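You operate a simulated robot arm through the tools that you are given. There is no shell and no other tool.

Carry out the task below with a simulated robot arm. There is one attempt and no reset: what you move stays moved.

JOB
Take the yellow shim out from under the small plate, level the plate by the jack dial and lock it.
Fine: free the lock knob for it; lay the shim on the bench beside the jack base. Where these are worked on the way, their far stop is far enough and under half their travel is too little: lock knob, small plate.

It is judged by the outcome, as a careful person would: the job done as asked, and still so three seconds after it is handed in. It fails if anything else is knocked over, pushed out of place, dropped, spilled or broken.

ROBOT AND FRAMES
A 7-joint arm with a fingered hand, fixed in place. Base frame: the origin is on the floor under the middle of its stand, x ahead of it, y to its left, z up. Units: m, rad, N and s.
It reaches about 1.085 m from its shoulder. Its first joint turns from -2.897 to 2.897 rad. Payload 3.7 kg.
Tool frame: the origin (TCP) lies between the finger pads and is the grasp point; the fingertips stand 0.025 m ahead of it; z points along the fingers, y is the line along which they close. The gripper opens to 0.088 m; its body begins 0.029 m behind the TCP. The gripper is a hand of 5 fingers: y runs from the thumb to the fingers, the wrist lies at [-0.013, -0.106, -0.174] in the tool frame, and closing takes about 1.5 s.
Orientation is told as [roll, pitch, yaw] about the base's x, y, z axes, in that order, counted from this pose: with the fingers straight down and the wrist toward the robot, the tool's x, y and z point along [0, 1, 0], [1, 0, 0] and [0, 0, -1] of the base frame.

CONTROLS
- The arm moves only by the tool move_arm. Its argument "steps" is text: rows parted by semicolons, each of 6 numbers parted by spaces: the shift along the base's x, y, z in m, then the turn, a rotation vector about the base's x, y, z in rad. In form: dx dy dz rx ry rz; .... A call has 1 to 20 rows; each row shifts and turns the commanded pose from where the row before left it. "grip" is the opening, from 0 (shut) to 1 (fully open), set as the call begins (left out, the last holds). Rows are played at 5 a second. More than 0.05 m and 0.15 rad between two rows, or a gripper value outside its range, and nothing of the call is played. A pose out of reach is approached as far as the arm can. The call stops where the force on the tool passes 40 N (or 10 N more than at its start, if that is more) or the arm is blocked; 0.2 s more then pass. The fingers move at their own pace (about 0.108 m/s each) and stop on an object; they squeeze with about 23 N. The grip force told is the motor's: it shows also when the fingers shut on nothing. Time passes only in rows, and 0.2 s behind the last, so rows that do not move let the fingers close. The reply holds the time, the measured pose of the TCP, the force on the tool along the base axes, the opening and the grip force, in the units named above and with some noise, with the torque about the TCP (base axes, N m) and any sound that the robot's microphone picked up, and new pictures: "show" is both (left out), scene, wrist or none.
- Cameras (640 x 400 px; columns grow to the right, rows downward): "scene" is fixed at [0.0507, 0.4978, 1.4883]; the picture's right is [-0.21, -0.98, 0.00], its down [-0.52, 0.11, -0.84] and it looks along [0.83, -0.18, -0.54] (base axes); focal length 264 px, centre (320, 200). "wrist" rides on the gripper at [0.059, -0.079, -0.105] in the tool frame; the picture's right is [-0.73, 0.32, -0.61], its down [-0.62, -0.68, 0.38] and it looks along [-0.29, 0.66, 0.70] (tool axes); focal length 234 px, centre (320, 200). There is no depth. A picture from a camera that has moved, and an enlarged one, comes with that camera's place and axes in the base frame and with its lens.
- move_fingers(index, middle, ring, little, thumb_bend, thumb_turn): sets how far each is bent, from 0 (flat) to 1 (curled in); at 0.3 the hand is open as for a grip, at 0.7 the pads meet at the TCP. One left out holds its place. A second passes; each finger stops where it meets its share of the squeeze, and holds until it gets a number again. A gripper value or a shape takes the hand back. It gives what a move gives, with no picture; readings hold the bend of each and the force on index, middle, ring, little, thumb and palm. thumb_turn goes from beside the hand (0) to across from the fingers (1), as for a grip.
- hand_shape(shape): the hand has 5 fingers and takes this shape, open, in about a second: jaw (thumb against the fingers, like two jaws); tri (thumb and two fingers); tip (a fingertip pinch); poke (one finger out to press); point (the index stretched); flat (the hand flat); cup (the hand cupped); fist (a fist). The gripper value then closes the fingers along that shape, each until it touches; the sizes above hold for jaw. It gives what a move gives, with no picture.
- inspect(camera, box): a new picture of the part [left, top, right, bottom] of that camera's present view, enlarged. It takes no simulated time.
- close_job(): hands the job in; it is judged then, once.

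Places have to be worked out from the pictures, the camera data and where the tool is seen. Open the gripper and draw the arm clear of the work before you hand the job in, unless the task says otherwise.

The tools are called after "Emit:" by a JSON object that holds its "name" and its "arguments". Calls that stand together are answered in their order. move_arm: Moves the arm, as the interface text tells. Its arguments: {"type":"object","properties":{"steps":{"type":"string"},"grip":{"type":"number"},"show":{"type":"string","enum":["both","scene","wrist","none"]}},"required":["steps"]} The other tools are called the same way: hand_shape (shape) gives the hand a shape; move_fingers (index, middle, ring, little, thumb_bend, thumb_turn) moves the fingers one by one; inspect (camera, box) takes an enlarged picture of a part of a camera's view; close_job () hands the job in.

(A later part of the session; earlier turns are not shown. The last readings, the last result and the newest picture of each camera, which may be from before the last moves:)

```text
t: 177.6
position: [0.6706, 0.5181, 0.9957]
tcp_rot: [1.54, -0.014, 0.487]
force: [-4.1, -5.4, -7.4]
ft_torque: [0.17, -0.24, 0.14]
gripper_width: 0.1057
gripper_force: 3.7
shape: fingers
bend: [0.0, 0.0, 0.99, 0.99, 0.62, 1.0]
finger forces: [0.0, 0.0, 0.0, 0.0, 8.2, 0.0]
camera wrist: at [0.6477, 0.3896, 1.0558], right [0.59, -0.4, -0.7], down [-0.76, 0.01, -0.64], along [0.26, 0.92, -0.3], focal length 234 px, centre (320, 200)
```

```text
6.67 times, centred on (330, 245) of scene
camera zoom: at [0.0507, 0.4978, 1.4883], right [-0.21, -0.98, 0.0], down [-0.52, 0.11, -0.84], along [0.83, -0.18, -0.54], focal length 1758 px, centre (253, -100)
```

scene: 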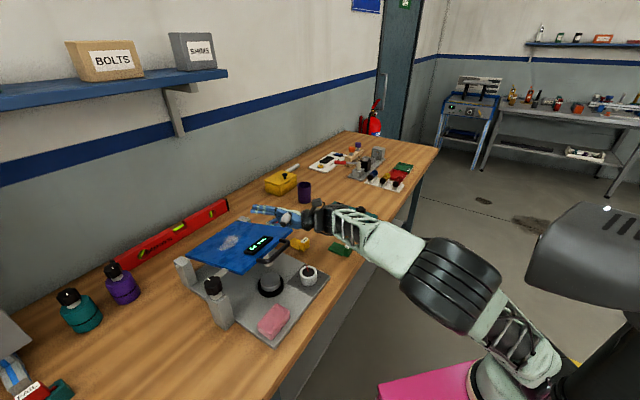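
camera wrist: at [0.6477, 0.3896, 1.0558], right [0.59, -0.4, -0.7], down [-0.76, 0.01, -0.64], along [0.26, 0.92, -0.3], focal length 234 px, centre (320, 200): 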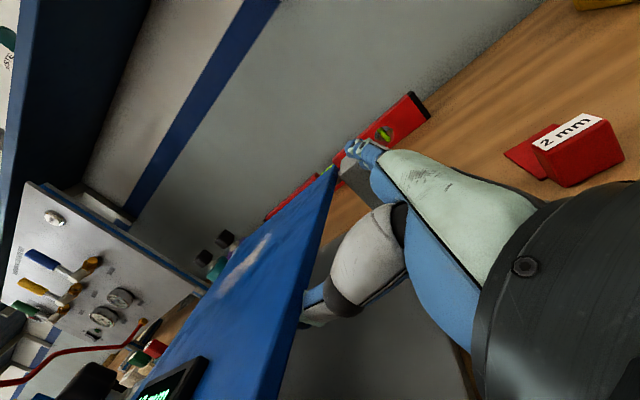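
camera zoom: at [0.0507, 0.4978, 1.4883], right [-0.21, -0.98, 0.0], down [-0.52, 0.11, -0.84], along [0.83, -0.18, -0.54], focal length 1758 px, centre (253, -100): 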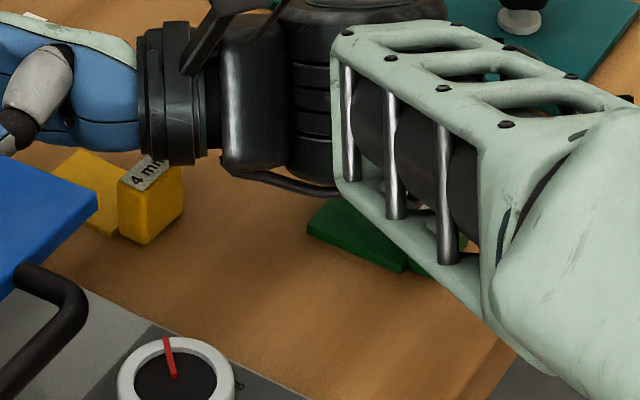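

The display reads 13 mm, and the wrist ring is about 2 cm above the yellow shim. I'll lower the last centimetre slowly.

Emit:
{"name": "move_arm", "arguments": {"steps": "0 0 -0.004 0 0 0; 0 0 -0.004 0 0 0; 0 0 0 0 0 0", "show": "none"}}

Emit:
{"name": "inspect", "arguments": {"camera": "scene", "box": [220, 190, 360, 300]}}

Emit:
{"name": "inspect", "arguments": {"camera": "scene", "box": [290, 215, 370, 275]}}

```text
t: 178.4
position: [0.6721, 0.5176, 0.9867]
tcp_rot: [1.539, -0.016, 0.485]
force: [-4.7, -4.3, -8.2]
ft_torque: [0.18, -0.32, 0.07]
gripper_width: 0.1059
gripper_force: 4.2
shape: fingers
bend: [0.0, 0.0, 0.99, 0.99, 0.62, 1.0]
finger forces: [0.0, 0.0, 0.1, 0.0, 7.9, 0.1]
```

```text
3.64 times, centred on (290, 245) of scene
camera zoom: at [0.0507, 0.4978, 1.4883], right [-0.21, -0.98, 0.0], down [-0.52, 0.11, -0.84], along [0.83, -0.18, -0.54], focal length 959 px, centre (429, 36)
```

zoom: 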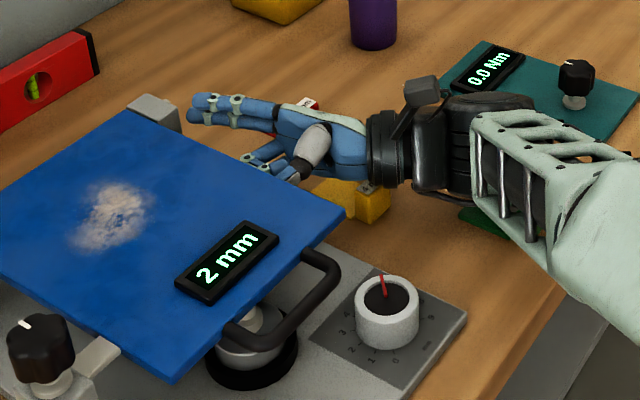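

```text
6.67 times, centred on (330, 245) of scene
camera zoom: at [0.0507, 0.4978, 1.4883], right [-0.21, -0.98, 0.0], down [-0.52, 0.11, -0.84], along [0.83, -0.18, -0.54], focal length 1758 px, centre (253, -100)
```

zoom: 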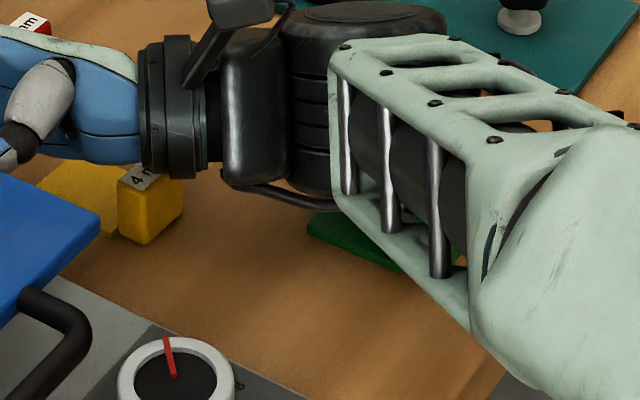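

The display reads 2 mm. I'll lower the last few millimetres so it seats on the jack.

Emit:
{"name": "move_arm", "arguments": {"steps": "0 0 -0.002 0 0 0; 0 0 -0.002 0 0 0; 0 0 -0.002 0 0 0; 0 0 0 0 0 0", "show": "none"}}

Emit:
{"name": "inspect", "arguments": {"camera": "scene", "box": [220, 190, 360, 300]}}

```text
t: 179.4
position: [0.6712, 0.5183, 0.9814]
tcp_rot: [1.539, -0.014, 0.486]
force: [-1.0, -1.0, -1.7]
ft_torque: [0.04, -0.12, 0.07]
gripper_width: 0.1024
gripper_force: 1.2
shape: fingers
bend: [0.0, 0.0, 0.99, 0.99, 0.65, 1.0]
finger forces: [0.0, 0.1, 0.0, 0.0, 2.6, 0.1]
```

```text
3.64 times, centred on (290, 245) of scene
camera zoom: at [0.0507, 0.4978, 1.4883], right [-0.21, -0.98, 0.0], down [-0.52, 0.11, -0.84], along [0.83, -0.18, -0.54], focal length 959 px, centre (429, 36)
```

zoom: 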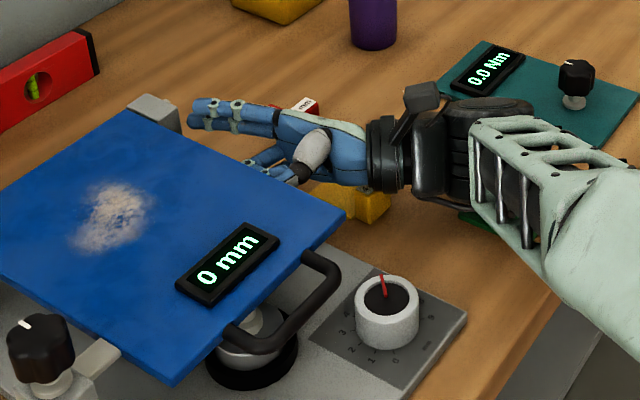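

The display now reads 0 mm and the load is leaving the thumb. I'll lower a couple more millimetres to free the thumb, then withdraw to the right.

Emit:
{"name": "move_arm", "arguments": {"steps": "0 0 -0.002 0 0 0; 0 0 -0.002 0 0 0; 0 0 0 0 0 0", "show": "none"}}

Emit:
{"name": "inspect", "arguments": {"camera": "scene", "box": [220, 190, 360, 300]}}

Emit:
{"name": "inspect", "arguments": {"camera": "scene", "box": [270, 215, 350, 275]}}

```text
t: 180.2
position: [0.6713, 0.5187, 0.9765]
tcp_rot: [1.54, -0.013, 0.485]
force: [-0.2, 0.1, 0.5]
ft_torque: [-0.01, 0.02, 0.01]
gripper_width: 0.0996
gripper_force: 0.0
shape: fingers
bend: [0.0, 0.0, 0.99, 0.99, 0.67, 1.0]
finger forces: [0.0, 0.1, 0.0, 0.0, 0.0, 0.0]
```

```text
3.64 times, centred on (290, 245) of scene
camera zoom: at [0.0507, 0.4978, 1.4883], right [-0.21, -0.98, 0.0], down [-0.52, 0.11, -0.84], along [0.83, -0.18, -0.54], focal length 959 px, centre (429, 36)
```

zoom: 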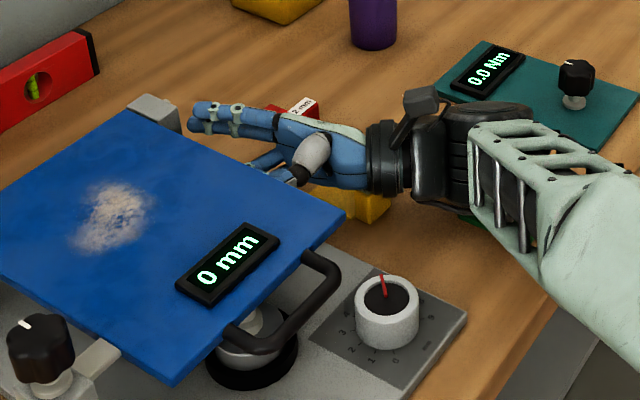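

```text
6.67 times, centred on (310, 245) of scene
camera zoom: at [0.0507, 0.4978, 1.4883], right [-0.21, -0.98, 0.0], down [-0.52, 0.11, -0.84], along [0.83, -0.18, -0.54], focal length 1758 px, centre (387, -100)
```

zoom: 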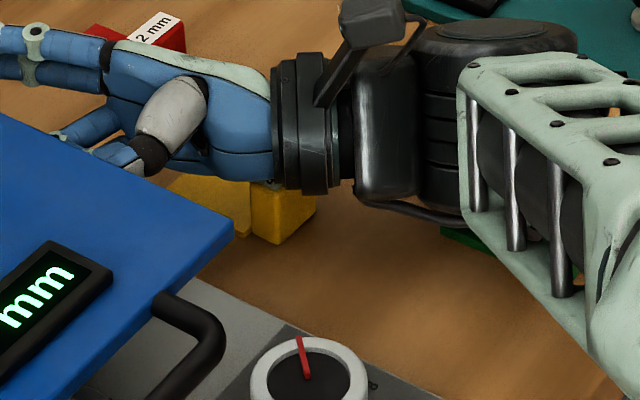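

The plate rests on the jack at 0 mm, and the thumb is unloaded just below it. I'll withdraw the hand along the thumb's axis to the right, away from plate and shims, then rise.

Emit:
{"name": "move_arm", "arguments": {"steps": "0.006 -0.0115 0 0 0 0; 0.006 -0.0115 0 0 0 0; 0.007 -0.0132 0 0 0 0; 0.007 -0.0132 0 0 0 0; 0.007 -0.0132 0 0 0 0; 0 0 0 0 0 0", "show": "none"}}

Emit:
{"name": "inspect", "arguments": {"camera": "scene", "box": [220, 180, 380, 300]}}

```text
t: 181.6
position: [0.7032, 0.4543, 0.9772]
tcp_rot: [1.539, -0.015, 0.486]
force: [0.2, 0.9, -0.1]
ft_torque: [-0.02, 0.0, -0.02]
gripper_width: 0.0995
gripper_force: 0.1
shape: fingers
bend: [0.0, 0.0, 0.99, 0.99, 0.67, 1.0]
finger forces: [0.0, 0.0, 0.0, 0.0, 0.0, 0.1]
```

```text
3.33 times, centred on (300, 240) of scene
camera zoom: at [0.0507, 0.4978, 1.4883], right [-0.21, -0.98, 0.0], down [-0.52, 0.11, -0.84], along [0.83, -0.18, -0.54], focal length 879 px, centre (387, 67)
```

zoom: 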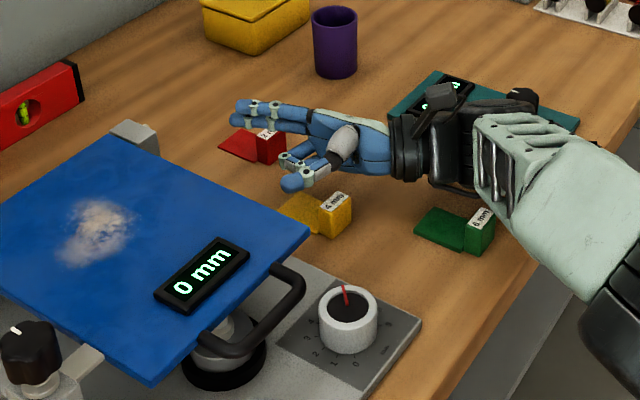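

The hand is clear and everything looks right. I'll rise and roll the hand back to fingers-down.

Emit:
{"name": "move_arm", "arguments": {"steps": "0.01 -0.01 0.04 0 0 0; 0.005 -0.005 0.04 0 0 0; 0 0 0.04 0 0 0; 0 0 0.04 0 0 0; 0 0 0.03 -0.1238 -0.0654 0; 0 0 0.01 -0.1238 -0.0654 0; -0.005 0 0 -0.1238 -0.0654 0; -0.005 0 0 -0.1238 -0.0654 0; -0.005 0 0 -0.1238 -0.0654 0; -0.005 0 0 -0.1238 -0.0654 0; -0.005 0 0 -0.1238 -0.0654 0; -0.005 0 0 -0.1238 -0.0654 0; -0.005 0 0 -0.1238 -0.0654 0; -0.005 0 0 -0.1238 -0.0654 0; -0.005 0 0 -0.1238 -0.0654 0; 0 0 0 0 0 0"}}

Emit:
{"name": "hand_shape", "arguments": {"shape": "jaw"}}

```text
t: 185.0
position: [0.6753, 0.4405, 1.1773]
tcp_rot: [-0.002, -0.001, 0.501]
force: [-0.1, -0.7, -0.5]
ft_torque: [0.01, 0.0, -0.05]
gripper_width: 0.0995
gripper_force: 0.0
shape: fingers
bend: [0.0, 0.0, 0.99, 0.99, 0.67, 1.0]
finger forces: [0.1, 0.0, 0.0, 0.0, 0.1, 0.0]
camera wrist: at [0.5756, 0.4545, 1.282], right [0.63, -0.48, 0.61], down [-0.3, -0.87, -0.38], along [0.72, 0.06, -0.69], focal length 234 px, centre (320, 200)
```

scene: 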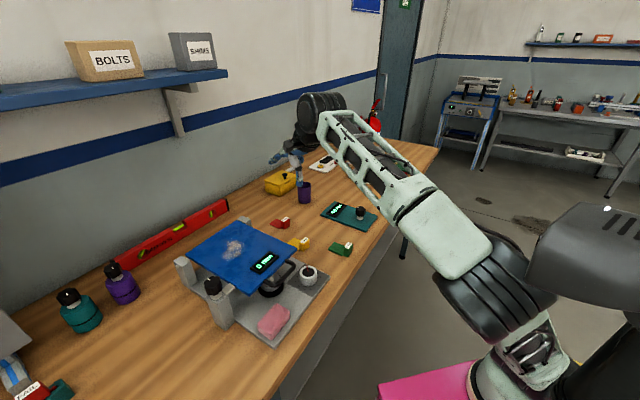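
wrist: 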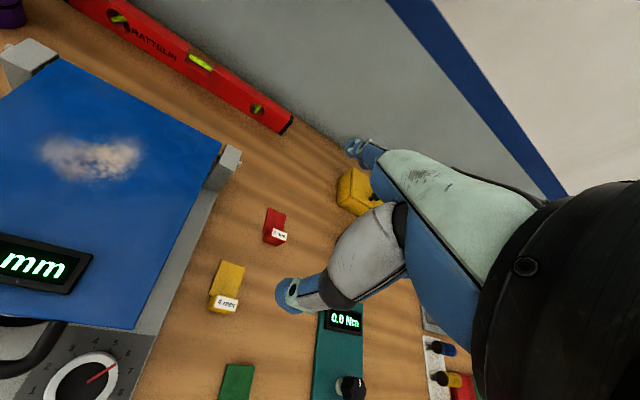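

```text
t: 185.9
position: [0.6743, 0.4402, 1.1773]
tcp_rot: [-0.001, -0.002, 0.5]
force: [0.1, 0.0, 0.6]
ft_torque: [0.0, 0.0, -0.02]
gripper_width: 0.0879
gripper_force: 0.0
shape: jaw
bend: [0.3, 0.3, 0.3, 0.3, 0.3, 0.98]
finger forces: [0.0, 0.0, 0.0, 0.1, 0.0, 0.0]
```

Everything is in order and the display reads 0 mm. Now for locking: I'll turn the yaw round on the right side, then carry the hand over to the lock knob at a safe height.

Emit:
{"name": "hand_shape", "arguments": {"shape": "tri"}}

Emit:
{"name": "move_arm", "arguments": {"steps": "-0.005 0 0.003 0 0 0.136; -0.005 0 0.003 0 0 0.136; -0.005 0 0.003 0 0 0.136; -0.005 0 0.003 0 0 0.136; -0.005 0 0.003 0 0 0.136; -0.005 0 0.003 0 0 0.136; -0.005 0 0 0 0 0.136; -0.005 0 0 0 0 0.136; -0.005 0 0 0 0 0.136; -0.005 0 0 0 0 0.136; -0.005 0 0 0 0 0.136; -0.005 0 0 0 0 0.136; -0.005 0 0 0 0 0.136; -0.005 0 0 0 0 0.136; 0 0 0 0 0 0", "show": "none"}}

Emit:
{"name": "move_arm", "arguments": {"steps": "-0.014 0.02 0 0 0 0.04; -0.014 0.02 0 0 0 0.04; -0.014 0.02 0 0 0 0.04; -0.014 0.02 0 0 0 0.04; -0.014 0.02 0 0 0 0.04; -0.014 0.02 0 0 0 0.04; -0.014 0.02 -0.01 0 0 0.04; -0.014 0.02 -0.01 0 0 0.04; -0.014 0.02 -0.01 0 0 0.04; -0.014 0.018 -0.01 0 0 0.04; 0 0 0 0 0 0"}}

```text
t: 186.8
position: [0.6746, 0.4414, 1.1777]
tcp_rot: [0.001, -0.001, 0.5]
force: [0.3, -0.9, 0.1]
ft_torque: [0.01, 0.04, 0.05]
gripper_width: 0.0878
gripper_force: 0.1
shape: tri
bend: [0.3, 0.3, 0.99, 0.99, 0.3, 0.98]
finger forces: [0.1, 0.0, 0.1, 0.1, 0.0, 0.0]
```

```text
t: 190.0
position: [0.6048, 0.4421, 1.1951]
tcp_rot: [0.0, -0.002, 2.406]
force: [0.3, 0.5, 0.2]
ft_torque: [0.02, -0.01, -0.03]
gripper_width: 0.088
gripper_force: 0.0
shape: tri
bend: [0.3, 0.3, 0.99, 0.99, 0.3, 0.98]
finger forces: [0.0, 0.0, 0.0, 0.0, 0.0, 0.0]
```

```text
t: 192.4
position: [0.4524, 0.6251, 1.1372]
tcp_rot: [-0.005, -0.004, 2.802]
force: [0.1, -0.3, -0.2]
ft_torque: [0.01, 0.0, -0.01]
gripper_width: 0.0883
gripper_force: 0.0
shape: tri
bend: [0.3, 0.3, 0.99, 0.99, 0.3, 0.98]
finger forces: [0.1, 0.1, 0.0, 0.1, 0.0, 0.0]
out of reach, approached as far as the arm can: row 6, 8, 9, 10
camera wrist: at [0.5053, 0.5423, 1.2408], right [-0.06, 0.79, 0.61], down [0.85, 0.36, -0.38], along [-0.52, 0.5, -0.69], focal length 234 px, centre (320, 200)
```

scene: 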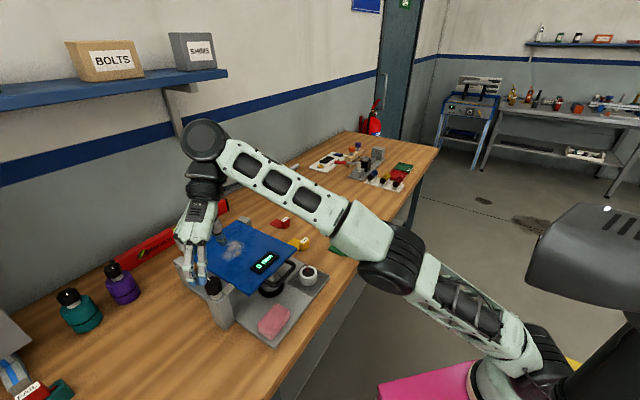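
wrist: 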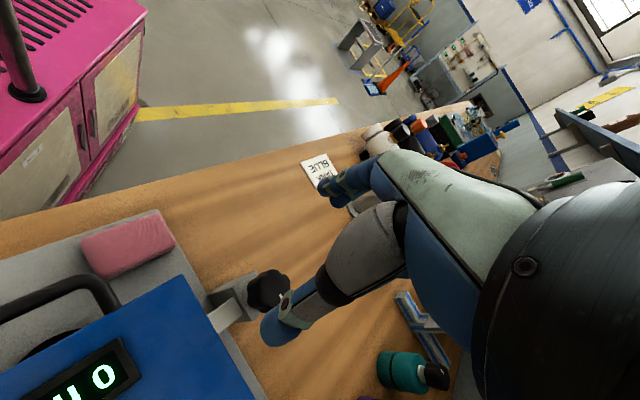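

It's slightly beyond reach at this height and yaw. I'll reduce the yaw a little and lower, then check alignment over the knob.

Emit:
{"name": "move_arm", "arguments": {"steps": "0 0 -0.015 0 0 -0.06; 0 0 -0.02 0 0 -0.05; 0 -0.001 -0.02 0 0 0; 0 0 0 0 0 0"}}

Emit:
{"name": "inspect", "arguments": {"camera": "wrist", "box": [190, 220, 350, 360]}}

Emit:
{"name": "inspect", "arguments": {"camera": "scene", "box": [160, 220, 290, 330]}}

```text
t: 193.4
position: [0.4506, 0.6212, 1.081]
tcp_rot: [0.001, -0.001, 2.694]
force: [-0.5, -0.7, 0.4]
ft_torque: [0.01, -0.02, 0.0]
gripper_width: 0.0879
gripper_force: 0.0
shape: tri
bend: [0.3, 0.3, 0.99, 0.99, 0.3, 0.98]
finger forces: [0.1, 0.0, 0.0, 0.1, 0.0, 0.1]
camera wrist: at [0.4956, 0.5337, 1.1855], right [0.02, 0.79, 0.61], down [0.88, 0.27, -0.38], along [-0.47, 0.55, -0.69], focal length 234 px, centre (320, 200)
```

scene: 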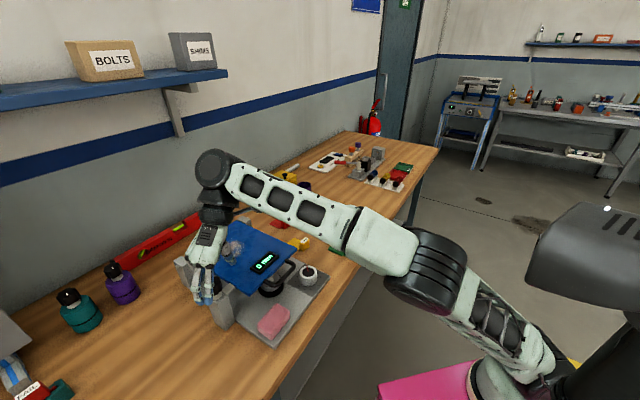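
wrist: 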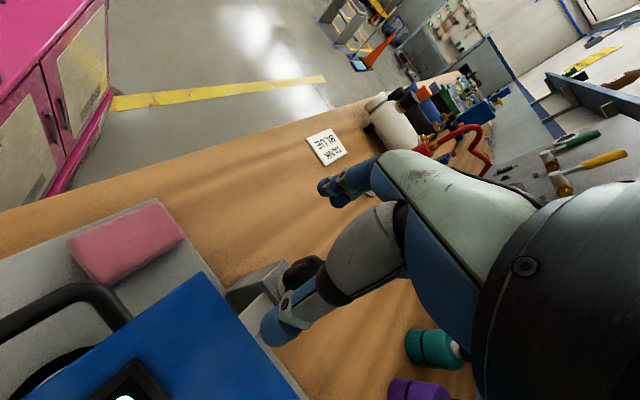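

```text
2.86 times, centred on (270, 290) of wrist
camera zoom: at [0.4956, 0.5337, 1.1855], right [0.02, 0.79, 0.61], down [0.88, 0.27, -0.38], along [-0.47, 0.55, -0.69], focal length 669 px, centre (463, -57)
```

zoom: 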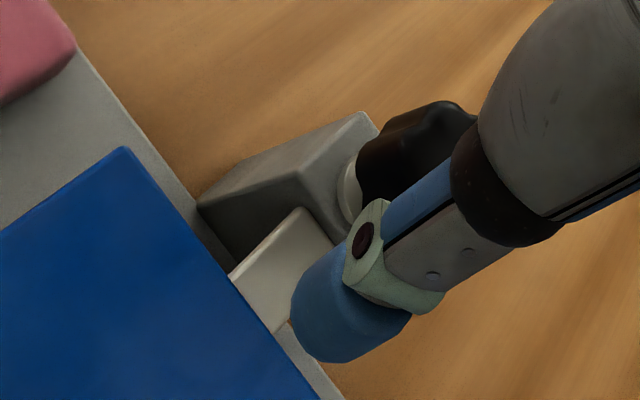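

```text
3.64 times, centred on (225, 275) of scene
camera zoom: at [0.0507, 0.4978, 1.4883], right [-0.21, -0.98, 0.0], down [-0.52, 0.11, -0.84], along [0.83, -0.18, -0.54], focal length 959 px, centre (666, -73)
```

zoom: 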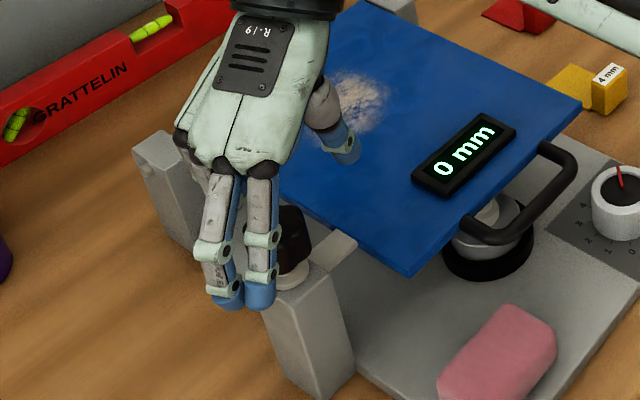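

The hand is about 2 cm off toward the front (the reach clip shifted it). I'll rise, re-centre over the knob at (0.464, 0.638), and check before descending.

Emit:
{"name": "move_arm", "arguments": {"steps": "0 0 0.03 0 0 0; 0.007 0.0085 0.005 0 0 0; 0.0065 0.0083 0 0 0 0; 0 0 0 0 0 0", "show": "none"}}

Emit:
{"name": "inspect", "arguments": {"camera": "scene", "box": [160, 220, 290, 330]}}

Emit:
{"name": "inspect", "arguments": {"camera": "wrist", "box": [190, 200, 350, 340]}}

```text
t: 194.4
position: [0.4654, 0.6382, 1.1148]
tcp_rot: [0.002, -0.002, 2.694]
force: [0.1, -0.1, 0.2]
ft_torque: [-0.04, -0.03, 0.01]
gripper_width: 0.088
gripper_force: 0.1
shape: tri
bend: [0.3, 0.3, 0.99, 0.99, 0.3, 0.98]
finger forces: [0.0, 0.0, 0.0, 0.0, 0.0, 0.1]
```

```text
3.64 times, centred on (225, 275) of scene
camera zoom: at [0.0507, 0.4978, 1.4883], right [-0.21, -0.98, 0.0], down [-0.52, 0.11, -0.84], along [0.83, -0.18, -0.54], focal length 959 px, centre (666, -73)
```

zoom: 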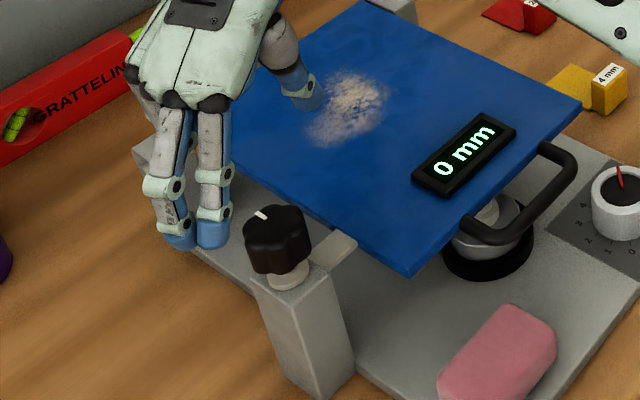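

```text
2.86 times, centred on (270, 270) of wrist
camera zoom: at [0.5101, 0.5509, 1.2195], right [0.02, 0.79, 0.61], down [0.88, 0.27, -0.38], along [-0.47, 0.55, -0.69], focal length 669 px, centre (463, 0)
```

zoom: 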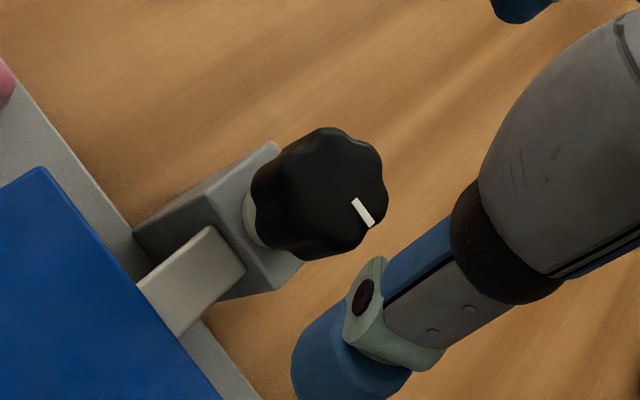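

The knob is centred under the hand now. I'll descend to grip height and close.

Emit:
{"name": "move_arm", "arguments": {"steps": "0 0 -0.02 0 0 0; 0 0 -0.02 0 0 0; 0 0 -0.018 0 0 0; 0 0 -0.012 0 0 0; 0 0 0 0 0 0", "show": "none"}}

Emit:
{"name": "inspect", "arguments": {"camera": "scene", "box": [170, 230, 266, 310]}}

Emit:
{"name": "move_arm", "arguments": {"steps": "0 0 0 0 0 0; 0 0 0 0 0 0; 0 0 0 0 0 0; 0 0 0 0 0 0; 0 0 0 0 0 0; 0 0 0 0 0 0; 0 0 0 0 0 0; 0 0 0 0 0 0", "grip": 0, "show": "none"}}

Emit:
{"name": "inspect", "arguments": {"camera": "scene", "box": [170, 230, 266, 310]}}

Emit:
{"name": "inspect", "arguments": {"camera": "wrist", "box": [240, 190, 368, 290]}}

```text
t: 195.6
position: [0.4656, 0.6384, 1.0468]
tcp_rot: [0.0, -0.002, 2.696]
force: [-0.8, 0.3, -1.0]
ft_torque: [-0.01, -0.01, 0.02]
gripper_width: 0.088
gripper_force: 0.1
shape: tri
bend: [0.3, 0.3, 0.99, 0.99, 0.3, 0.98]
finger forces: [0.0, 0.0, 0.1, 0.0, 0.0, 0.0]
```

```text
5.00 times, centred on (218, 270) of scene
camera zoom: at [0.0507, 0.4978, 1.4883], right [-0.21, -0.98, 0.0], down [-0.52, 0.11, -0.84], along [0.83, -0.18, -0.54], focal length 1318 px, centre (830, -150)
```

zoom: 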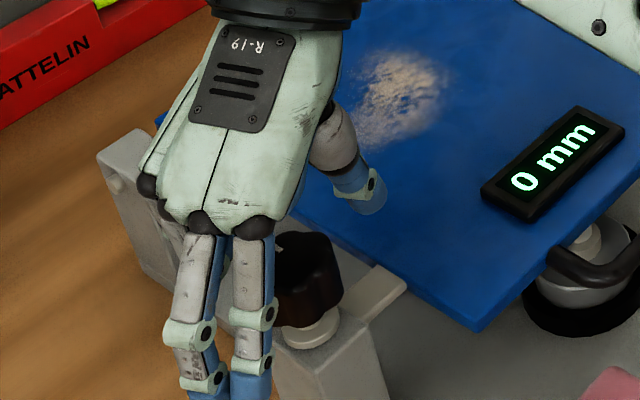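

```text
t: 197.4
position: [0.465, 0.6387, 1.047]
tcp_rot: [0.001, -0.002, 2.692]
force: [-0.1, -4.1, -1.7]
ft_torque: [-0.06, -0.02, 0.01]
gripper_width: 0.0273
gripper_force: 23.4
shape: tri
bend: [0.74, 0.52, 1.0, 1.0, 0.73, 1.0]
finger forces: [9.3, 10.2, 0.1, 0.0, 20.9, 0.1]
```

```text
5.00 times, centred on (218, 270) of scene
camera zoom: at [0.0507, 0.4978, 1.4883], right [-0.21, -0.98, 0.0], down [-0.52, 0.11, -0.84], along [0.83, -0.18, -0.54], focal length 1318 px, centre (830, -150)
```

zoom: 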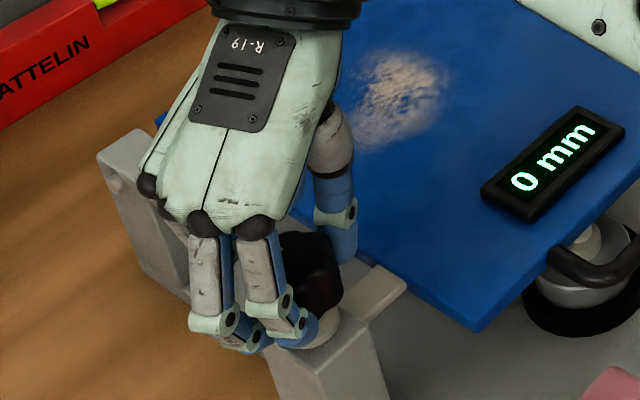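

```text
4.00 times, centred on (304, 240) of wrist
camera zoom: at [0.5102, 0.5514, 1.1508], right [0.02, 0.79, 0.61], down [0.88, 0.27, -0.38], along [-0.47, 0.55, -0.69], focal length 937 px, centre (384, 40)
```

zoom: 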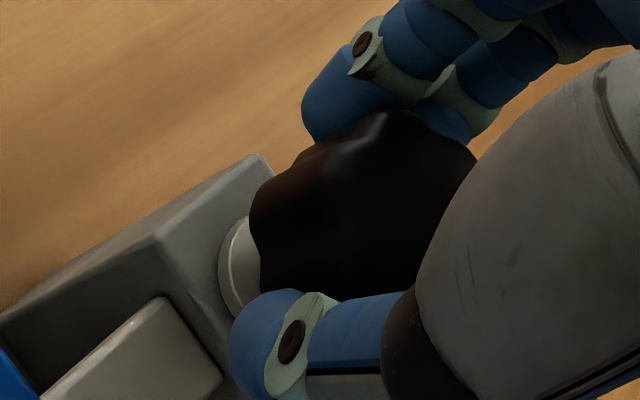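

Good balanced grip. I'll turn clockwise in small steps and watch force and torque.

Emit:
{"name": "move_arm", "arguments": {"steps": "0 0 0 0 0 -0.05; 0 0 0 0 0 -0.05; 0 0 0 0 0 -0.05; 0 0 0 0 0 -0.05; 0 0 0 0 0 -0.05; 0 0 0 0 0 -0.05", "show": "none"}}

Emit:
{"name": "inspect", "arguments": {"camera": "wrist", "box": [240, 190, 368, 290]}}

Emit:
{"name": "inspect", "arguments": {"camera": "scene", "box": [196, 258, 232, 290]}}

```text
t: 198.8
position: [0.4644, 0.6401, 1.0466]
tcp_rot: [0.001, -0.002, 2.393]
force: [-4.2, -3.3, 1.8]
ft_torque: [-0.09, 0.09, 0.05]
gripper_width: 0.0275
gripper_force: 23.0
shape: tri
bend: [0.74, 0.52, 1.0, 1.0, 0.74, 1.0]
finger forces: [11.4, 11.0, 0.0, 0.0, 21.3, 0.0]
```

```text
4.00 times, centred on (304, 240) of wrist
camera zoom: at [0.4817, 0.5425, 1.1503], right [0.26, 0.75, 0.61], down [0.92, -0.01, -0.38], along [-0.29, 0.66, -0.69], focal length 937 px, centre (384, 40)
```

zoom: 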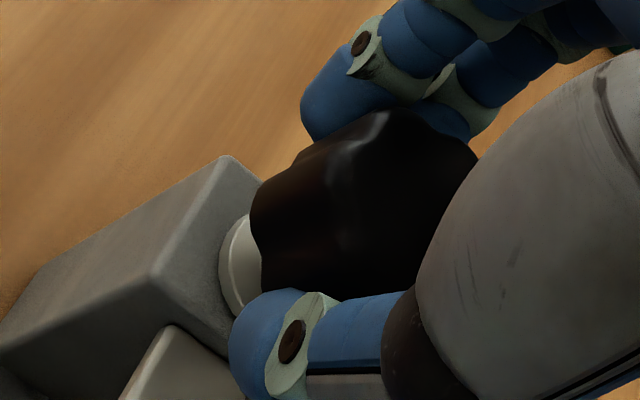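

```text
12.50 times, centred on (214, 274) of scene
camera zoom: at [0.0507, 0.4978, 1.4883], right [-0.21, -0.98, 0.0], down [-0.52, 0.11, -0.84], along [0.83, -0.18, -0.54], focal length 3296 px, centre (1645, -725)
```

zoom: 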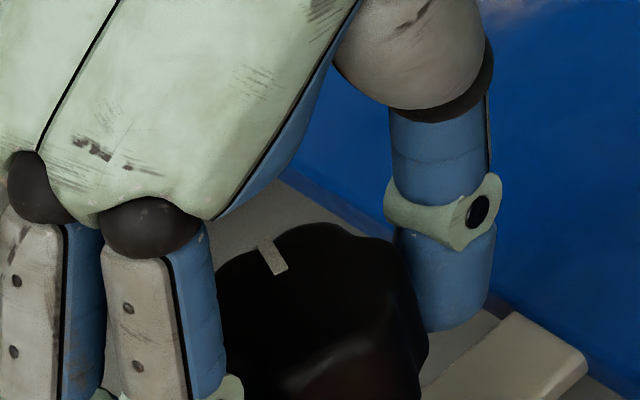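

The knob follows clockwise (the mark moved from 45° to 23°). I'll continue with small pivot corrections.

Emit:
{"name": "move_arm", "arguments": {"steps": "-0.0003 -0.0002 0 0 0 -0.05; -0.0003 -0.0002 0 0 0 -0.05; -0.0003 -0.0002 0 0 0 -0.05; -0.0003 -0.0002 0 0 0 -0.05; -0.0003 -0.0002 0 0 0 -0.05; -0.0003 -0.0002 0 0 0 -0.05", "show": "none"}}

Emit:
{"name": "inspect", "arguments": {"camera": "scene", "box": [196, 258, 232, 290]}}

Emit:
{"name": "move_arm", "arguments": {"steps": "-0.0003 -0.0001 0 0 0 -0.05; -0.0003 -0.0001 0 0 0 -0.05; -0.0003 0 0 0 0 -0.05; -0.0003 0 0 0 0 -0.05; -0.0003 0 0 0 0 -0.05; -0.0003 0 0 0 0 -0.05", "show": "none"}}

Emit:
{"name": "inspect", "arguments": {"camera": "scene", "box": [196, 258, 232, 290]}}

```text
t: 200.2
position: [0.4626, 0.6392, 1.0462]
tcp_rot: [0.0, -0.003, 2.095]
force: [-4.0, 4.8, 1.6]
ft_torque: [0.13, 0.12, 0.08]
gripper_width: 0.0271
gripper_force: 23.2
shape: tri
bend: [0.74, 0.51, 1.0, 1.0, 0.74, 1.0]
finger forces: [11.5, 13.9, 0.0, 0.0, 19.6, 0.1]
```

```text
12.50 times, centred on (214, 274) of scene
camera zoom: at [0.0507, 0.4978, 1.4883], right [-0.21, -0.98, 0.0], down [-0.52, 0.11, -0.84], along [0.83, -0.18, -0.54], focal length 3296 px, centre (1645, -725)
```

zoom: 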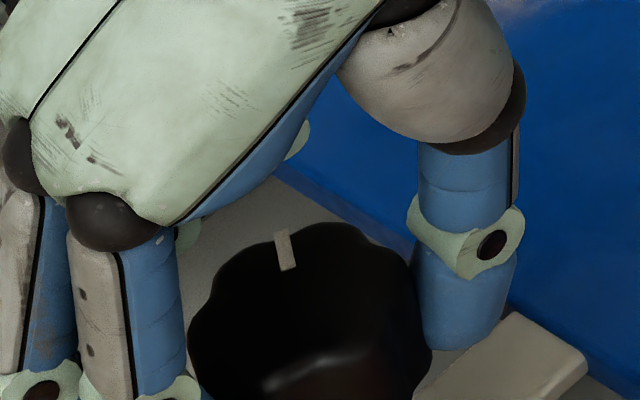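

```text
t: 201.6
position: [0.4618, 0.6385, 1.0454]
tcp_rot: [-0.002, -0.001, 1.795]
force: [-0.8, 5.2, 0.5]
ft_torque: [0.25, 0.03, 0.09]
gripper_width: 0.0273
gripper_force: 23.1
shape: tri
bend: [0.74, 0.5, 1.0, 1.0, 0.74, 1.0]
finger forces: [10.5, 14.6, 0.0, 0.0, 19.2, 0.0]
```

```text
12.50 times, centred on (214, 274) of scene
camera zoom: at [0.0507, 0.4978, 1.4883], right [-0.21, -0.98, 0.0], down [-0.52, 0.11, -0.84], along [0.83, -0.18, -0.54], focal length 3296 px, centre (1645, -725)
```

zoom: 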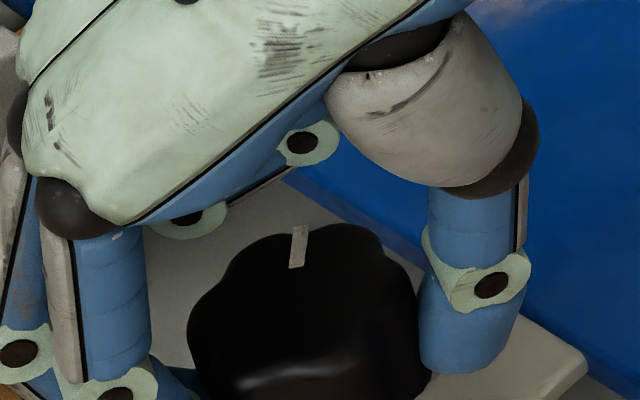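

The mark is at about 0°, so 44° of the 180° is done. I'll open, wind back, regrasp and repeat.

Emit:
{"name": "move_arm", "arguments": {"steps": "0 0 0 0 0 0; 0 0 0 0 0 0; 0 0 0 0 0 0; 0 0 0 0 0 0; 0.0018 0.0007 0.003 0 0 0.1; 0.0018 0.0007 0 0 0 0.12; 0 0 0 0 0 0.12; 0 0 0 0 0 0.12; 0 0 0 0 0 0.12; 0 0 0 0 0 0.12; 0 0 0 0 0 0.12; 0 0 -0.005 0 0 0.13; 0 0 0 0 0 0", "grip": 1, "show": "none"}}

Emit:
{"name": "inspect", "arguments": {"camera": "wrist", "box": [240, 190, 368, 290]}}

Emit:
{"name": "move_arm", "arguments": {"steps": "0 0 0 0 0 0; 0 0 0 0 0 0; 0 0 0 0 0 0; 0 0 0 0 0 0; 0 0 0 0 0 0; 0 0 0 0 0 0; 0 0 0 0 0 0; -0.0003 -0.0002 0 0 0 -0.05; -0.0003 -0.0002 0 0 0 -0.05; -0.0003 -0.0002 0 0 0 -0.05; -0.0003 -0.0002 0 0 0 -0.05; -0.0003 -0.0002 0 0 0 -0.05; -0.0003 -0.0002 0 0 0 -0.05; -0.0003 0 0 0 0 -0.05; -0.0003 0 0 0 0 -0.05; -0.0003 0 0 0 0 -0.05; -0.0003 0 0 0 0 -0.05", "grip": 0, "show": "none"}}

Emit:
{"name": "inspect", "arguments": {"camera": "scene", "box": [196, 258, 232, 290]}}

Emit:
{"name": "move_arm", "arguments": {"steps": "-0.0002 0.0002 0 0 0 -0.05; -0.0002 0.0002 0 0 0 -0.05; -0.0002 0.0002 0 0 0 -0.05; -0.0002 0.0002 0 0 0 -0.05; -0.0002 0.0002 0 0 0 -0.05; -0.0002 0.0002 0 0 0 -0.05; -0.0002 0.0002 0 0 0 -0.05; -0.0002 0.0002 0 0 0 -0.05", "show": "none"}}

Emit:
{"name": "inspect", "arguments": {"camera": "scene", "box": [196, 258, 232, 290]}}

```text
t: 204.4
position: [0.4654, 0.6394, 1.0433]
tcp_rot: [0.001, -0.001, 2.747]
force: [-0.2, 0.5, -0.6]
ft_torque: [-0.02, -0.01, 0.03]
gripper_width: 0.0876
gripper_force: 0.1
shape: tri
bend: [0.3, 0.3, 0.99, 0.99, 0.3, 0.98]
finger forces: [0.0, 0.1, 0.0, 0.0, 0.0, 0.1]
```

```text
4.00 times, centred on (304, 240) of wrist
camera zoom: at [0.5146, 0.5544, 1.1482], right [-0.02, 0.79, 0.61], down [0.87, 0.31, -0.38], along [-0.5, 0.52, -0.69], focal length 937 px, centre (384, 40)
```

zoom: 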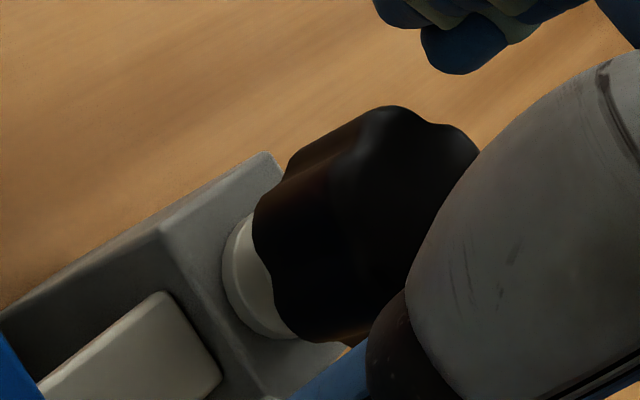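

```text
t: 208.0
position: [0.4632, 0.6374, 1.0437]
tcp_rot: [0.0, -0.002, 2.245]
force: [2.2, 3.2, -2.1]
ft_torque: [0.08, 0.05, 0.05]
gripper_width: 0.0273
gripper_force: 22.6
shape: tri
bend: [0.74, 0.52, 1.0, 1.0, 0.73, 1.0]
finger forces: [8.5, 13.2, 0.1, 0.1, 21.3, 0.0]
```

```text
12.50 times, centred on (214, 274) of scene
camera zoom: at [0.0507, 0.4978, 1.4883], right [-0.21, -0.98, 0.0], down [-0.52, 0.11, -0.84], along [0.83, -0.18, -0.54], focal length 3296 px, centre (1645, -725)
```

zoom: 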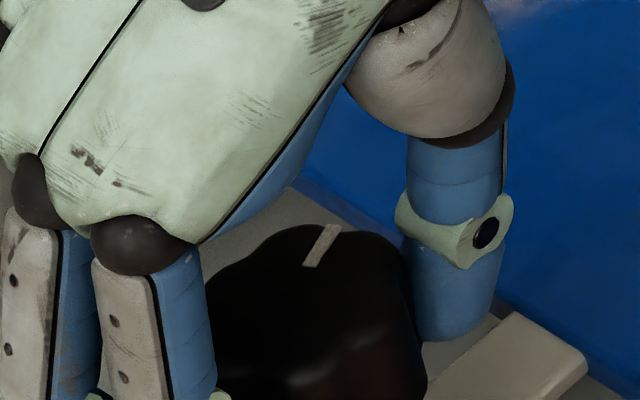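

```text
t: 209.8
position: [0.4626, 0.6411, 1.0432]
tcp_rot: [-0.001, -0.001, 1.847]
force: [2.3, 4.3, -2.8]
ft_torque: [0.17, -0.01, 0.07]
gripper_width: 0.027
gripper_force: 23.3
shape: tri
bend: [0.74, 0.52, 1.0, 1.0, 0.73, 1.0]
finger forces: [8.9, 13.6, 0.0, 0.0, 19.4, 0.1]
```

```text
12.50 times, centred on (214, 274) of scene
camera zoom: at [0.0507, 0.4978, 1.4883], right [-0.21, -0.98, 0.0], down [-0.52, 0.11, -0.84], along [0.83, -0.18, -0.54], focal length 3296 px, centre (1645, -725)
```

zoom: 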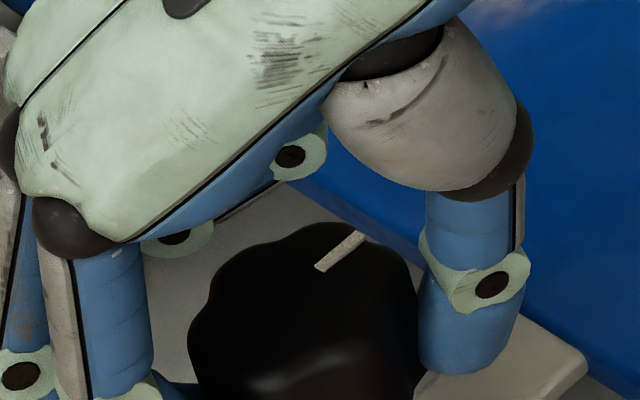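

The mark is at −43°: 87° of 180° done. I'll repeat the same cycle.

Emit:
{"name": "move_arm", "arguments": {"steps": "0 0 0 0 0 0; 0 0 0 0 0 0; 0 0 0 0 0 0; 0 0 0 0 0 0; 0.002 -0.0004 0.003 0 0 0.1; 0.002 0 0 0 0 0.12; 0.0018 0 0 0 0 0.12; 0 0 0 0 0 0.12; 0 0 0 0 0 0.12; 0 0 0 0 0 0.12; 0 0 0 0 0 0.12; 0 0 -0.003 0 0 0.1; 0 0 0 0 0 0", "grip": 1, "show": "none"}}

Emit:
{"name": "move_arm", "arguments": {"steps": "0 0 0 0 0 0; 0 0 0 0 0 0; 0 0 0 0 0 0; 0 0 0 0 0 0; 0 0 0 0 0 0; 0 0 0 0 0 0; 0 0 0 0 0 0; -0.0003 -0.0002 0 0 0 -0.05; -0.0003 -0.0002 0 0 0 -0.05; -0.0003 -0.0002 0 0 0 -0.05; -0.0003 -0.0002 0 0 0 -0.05; -0.0003 -0.0002 0 0 0 -0.05; -0.0003 -0.0002 0 0 0 -0.05; -0.0003 0 0 0 0 -0.05; -0.0003 0 0 0 0 -0.05; -0.0003 0 0 0 0 -0.05; -0.0003 0 0 0 0 -0.05", "grip": 0, "show": "none"}}

Emit:
{"name": "move_arm", "arguments": {"steps": "-0.0002 0.0002 0 0 0 -0.05; -0.0002 0.0002 0 0 0 -0.05; -0.0002 0.0002 0 0 0 -0.05; -0.0002 0.0002 0 0 0 -0.05; -0.0002 0.0002 0 0 0 -0.05; -0.0002 0.0002 0 0 0 -0.05; -0.0002 0.0002 0 0 0 -0.05; -0.0002 0.0002 0 0 0 -0.05", "show": "none"}}

Emit:
{"name": "inspect", "arguments": {"camera": "scene", "box": [196, 258, 232, 290]}}

Emit:
{"name": "inspect", "arguments": {"camera": "wrist", "box": [240, 190, 368, 290]}}

```text
t: 212.6
position: [0.4669, 0.6387, 1.0446]
tcp_rot: [0.001, -0.002, 2.77]
force: [0.0, 0.2, 0.1]
ft_torque: [0.0, 0.0, -0.02]
gripper_width: 0.0878
gripper_force: 0.1
shape: tri
bend: [0.3, 0.3, 0.99, 0.99, 0.3, 0.98]
finger forces: [0.0, 0.1, 0.0, 0.0, 0.0, 0.1]
```

```text
t: 216.2
position: [0.4636, 0.6376, 1.0436]
tcp_rot: [0.0, 0.0, 2.268]
force: [0.3, 2.3, 0.4]
ft_torque: [0.04, 0.01, 0.08]
gripper_width: 0.0273
gripper_force: 22.5
shape: tri
bend: [0.74, 0.52, 1.0, 1.0, 0.73, 1.0]
finger forces: [9.3, 13.1, 0.0, 0.0, 21.6, 0.1]
```

```text
t: 218.0
position: [0.4624, 0.6403, 1.0444]
tcp_rot: [-0.001, -0.002, 1.868]
force: [1.9, -0.7, -1.5]
ft_torque: [0.04, -0.02, 0.04]
gripper_width: 0.0272
gripper_force: 23.0
shape: tri
bend: [0.74, 0.52, 1.0, 1.0, 0.73, 1.0]
finger forces: [9.3, 12.5, 0.1, 0.0, 22.1, 0.0]
```

```text
12.50 times, centred on (214, 274) of scene
camera zoom: at [0.0507, 0.4978, 1.4883], right [-0.21, -0.98, 0.0], down [-0.52, 0.11, -0.84], along [0.83, -0.18, -0.54], focal length 3296 px, centre (1645, -725)
```

zoom: 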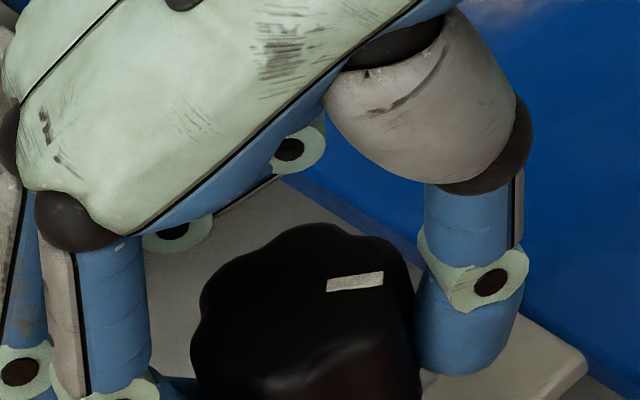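

```text
4.00 times, centred on (304, 240) of wrist
camera zoom: at [0.4282, 0.5469, 1.1484], right [0.6, 0.52, 0.61], down [0.8, -0.47, -0.38], along [0.08, 0.71, -0.69], focal length 937 px, centre (384, 40)
```

zoom: 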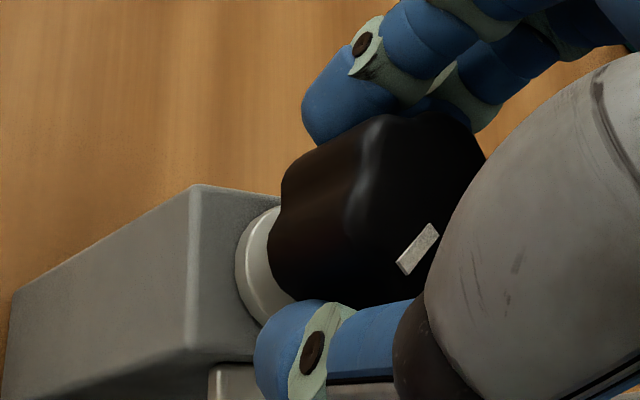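

The mark is at −92°: about 137° done, 43° to go. One more sweep, continuing until I feel the stop.

Emit:
{"name": "move_arm", "arguments": {"steps": "0 0 0 0 0 0; 0 0 0 0 0 0; 0 0 0 0 0 0; 0 0 0 0 0 0; 0.002 -0.0004 0.003 0 0 0.1; 0.002 0 0 0 0 0.12; 0.0006 0 0 0 0 0.12; 0 0 0 0 0 0.12; 0 0 0 0 0 0.12; 0 0 0 0 0 0.12; 0 0 0 0 0 0.12; 0 0 -0.003 0 0 0.1; 0 0 0 0 0 0", "grip": 1, "show": "none"}}

Emit:
{"name": "move_arm", "arguments": {"steps": "0 0 0 0 0 0; 0 0 0 0 0 0; 0 0 0 0 0 0; 0 0 0 0 0 0; 0 0 0 0 0 0; 0 0 0 0 0 0; 0 0 0 0 0 0; -0.0003 -0.0002 0 0 0 -0.05; -0.0003 -0.0002 0 0 0 -0.05; -0.0003 -0.0002 0 0 0 -0.05; -0.0003 -0.0002 0 0 0 -0.05; -0.0003 -0.0002 0 0 0 -0.05; -0.0003 -0.0002 0 0 0 -0.05; -0.0003 0 0 0 0 -0.05; -0.0003 0 0 0 0 -0.05; -0.0003 0 0 0 0 -0.05; -0.0003 0 0 0 0 -0.05", "grip": 0, "show": "none"}}

Emit:
{"name": "inspect", "arguments": {"camera": "scene", "box": [196, 258, 232, 290]}}

Emit:
{"name": "move_arm", "arguments": {"steps": "-0.0002 0.0002 0 0 0 -0.05; -0.0002 0.0002 0 0 0 -0.05; -0.0002 0.0002 0 0 0 -0.05; -0.0002 0.0002 0 0 0 -0.05", "show": "none"}}

Emit:
{"name": "inspect", "arguments": {"camera": "scene", "box": [196, 258, 232, 290]}}

```text
t: 220.8
position: [0.4664, 0.6399, 1.0454]
tcp_rot: [0.0, -0.001, 2.792]
force: [-0.7, 0.2, 0.2]
ft_torque: [0.0, 0.0, 0.01]
gripper_width: 0.0876
gripper_force: 0.0
shape: tri
bend: [0.3, 0.3, 0.99, 0.99, 0.3, 0.98]
finger forces: [0.0, 0.0, 0.0, 0.0, 0.0, 0.0]
```

```text
t: 224.4
position: [0.4639, 0.6385, 1.0443]
tcp_rot: [0.0, -0.002, 2.29]
force: [2.2, 1.3, -0.4]
ft_torque: [0.04, 0.04, 0.03]
gripper_width: 0.0274
gripper_force: 22.8
shape: tri
bend: [0.74, 0.52, 1.0, 1.0, 0.73, 1.0]
finger forces: [9.6, 12.7, 0.0, 0.0, 22.2, 0.0]
```

```text
12.50 times, centred on (214, 274) of scene
camera zoom: at [0.0507, 0.4978, 1.4883], right [-0.21, -0.98, 0.0], down [-0.52, 0.11, -0.84], along [0.83, -0.18, -0.54], focal length 3296 px, centre (1645, -725)
```

zoom: 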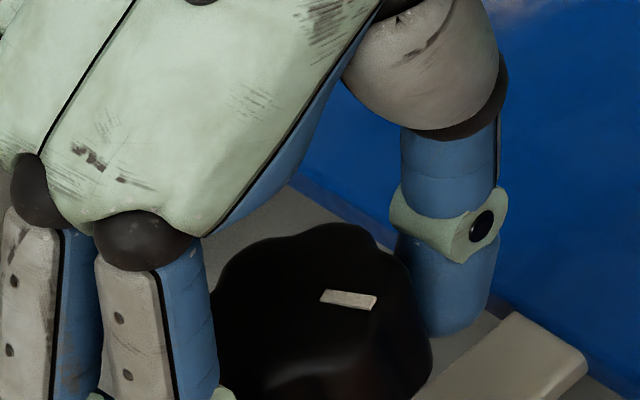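

```text
t: 225.4
position: [0.4628, 0.6386, 1.0432]
tcp_rot: [0.0, -0.002, 2.091]
force: [2.1, 2.4, -1.8]
ft_torque: [0.09, 0.02, 0.06]
gripper_width: 0.0269
gripper_force: 22.6
shape: tri
bend: [0.74, 0.52, 1.0, 1.0, 0.73, 1.0]
finger forces: [9.3, 13.2, 0.0, 0.0, 20.8, 0.0]
```

```text
12.50 times, centred on (214, 274) of scene
camera zoom: at [0.0507, 0.4978, 1.4883], right [-0.21, -0.98, 0.0], down [-0.52, 0.11, -0.84], along [0.83, -0.18, -0.54], focal length 3296 px, centre (1645, -725)
```

zoom: 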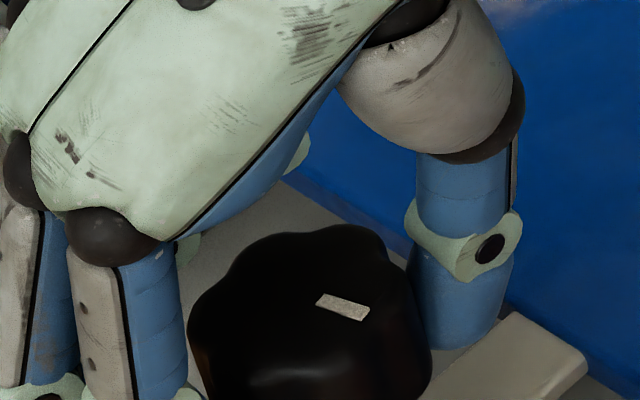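

About 163° now. I'll continue to the stop.

Emit:
{"name": "move_arm", "arguments": {"steps": "-0.0002 0.0002 0 0 0 -0.05; -0.0002 0.0002 0 0 0 -0.05; -0.0002 0.0002 0 0 0 -0.05; -0.0002 0.0002 0 0 0 -0.05; -0.0002 0.0002 0 0 0 -0.05", "show": "none"}}

Emit:
{"name": "inspect", "arguments": {"camera": "scene", "box": [196, 258, 232, 290]}}

Emit:
{"name": "move_arm", "arguments": {"steps": "0 0.0002 0 0 0 -0.04; 0 0.0002 0 0 0 -0.04; 0 0.0002 0 0 0 -0.04", "show": "none"}}

Emit:
{"name": "inspect", "arguments": {"camera": "scene", "box": [196, 258, 232, 290]}}

```text
t: 226.6
position: [0.4619, 0.6401, 1.0432]
tcp_rot: [0.0, -0.003, 1.841]
force: [1.6, 1.8, -3.5]
ft_torque: [0.11, 0.0, 0.12]
gripper_width: 0.0273
gripper_force: 22.7
shape: tri
bend: [0.74, 0.52, 1.0, 1.0, 0.73, 1.0]
finger forces: [9.1, 13.3, 0.1, 0.0, 19.9, 0.0]
```

```text
12.50 times, centred on (214, 274) of scene
camera zoom: at [0.0507, 0.4978, 1.4883], right [-0.21, -0.98, 0.0], down [-0.52, 0.11, -0.84], along [0.83, -0.18, -0.54], focal length 3296 px, centre (1645, -725)
```

zoom: 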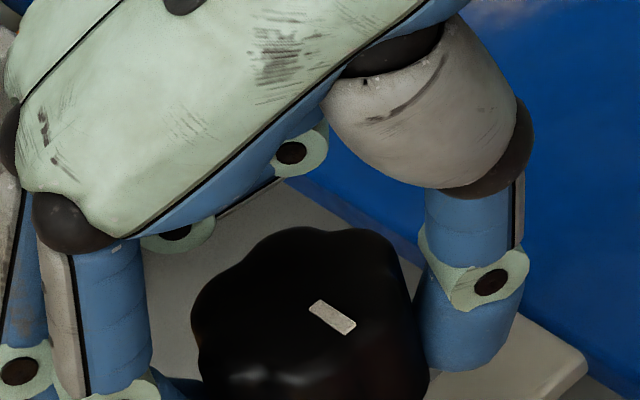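

```text
t: 227.4
position: [0.462, 0.641, 1.0445]
tcp_rot: [0.0, -0.002, 1.721]
force: [-3.0, -2.4, -4.1]
ft_torque: [0.02, 0.1, 0.21]
gripper_width: 0.0264
gripper_force: 23.5
shape: tri
bend: [0.74, 0.52, 1.0, 1.0, 0.73, 1.0]
finger forces: [10.7, 12.2, 0.0, 0.1, 22.3, 0.1]
```

```text
12.50 times, centred on (214, 274) of scene
camera zoom: at [0.0507, 0.4978, 1.4883], right [-0.21, -0.98, 0.0], down [-0.52, 0.11, -0.84], along [0.83, -0.18, -0.54], focal length 3296 px, centre (1645, -725)
```

zoom: 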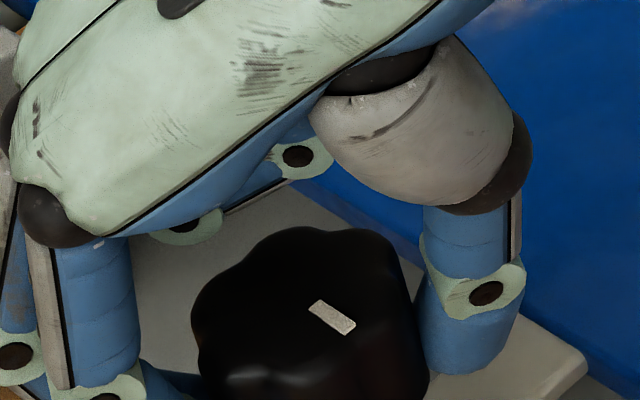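

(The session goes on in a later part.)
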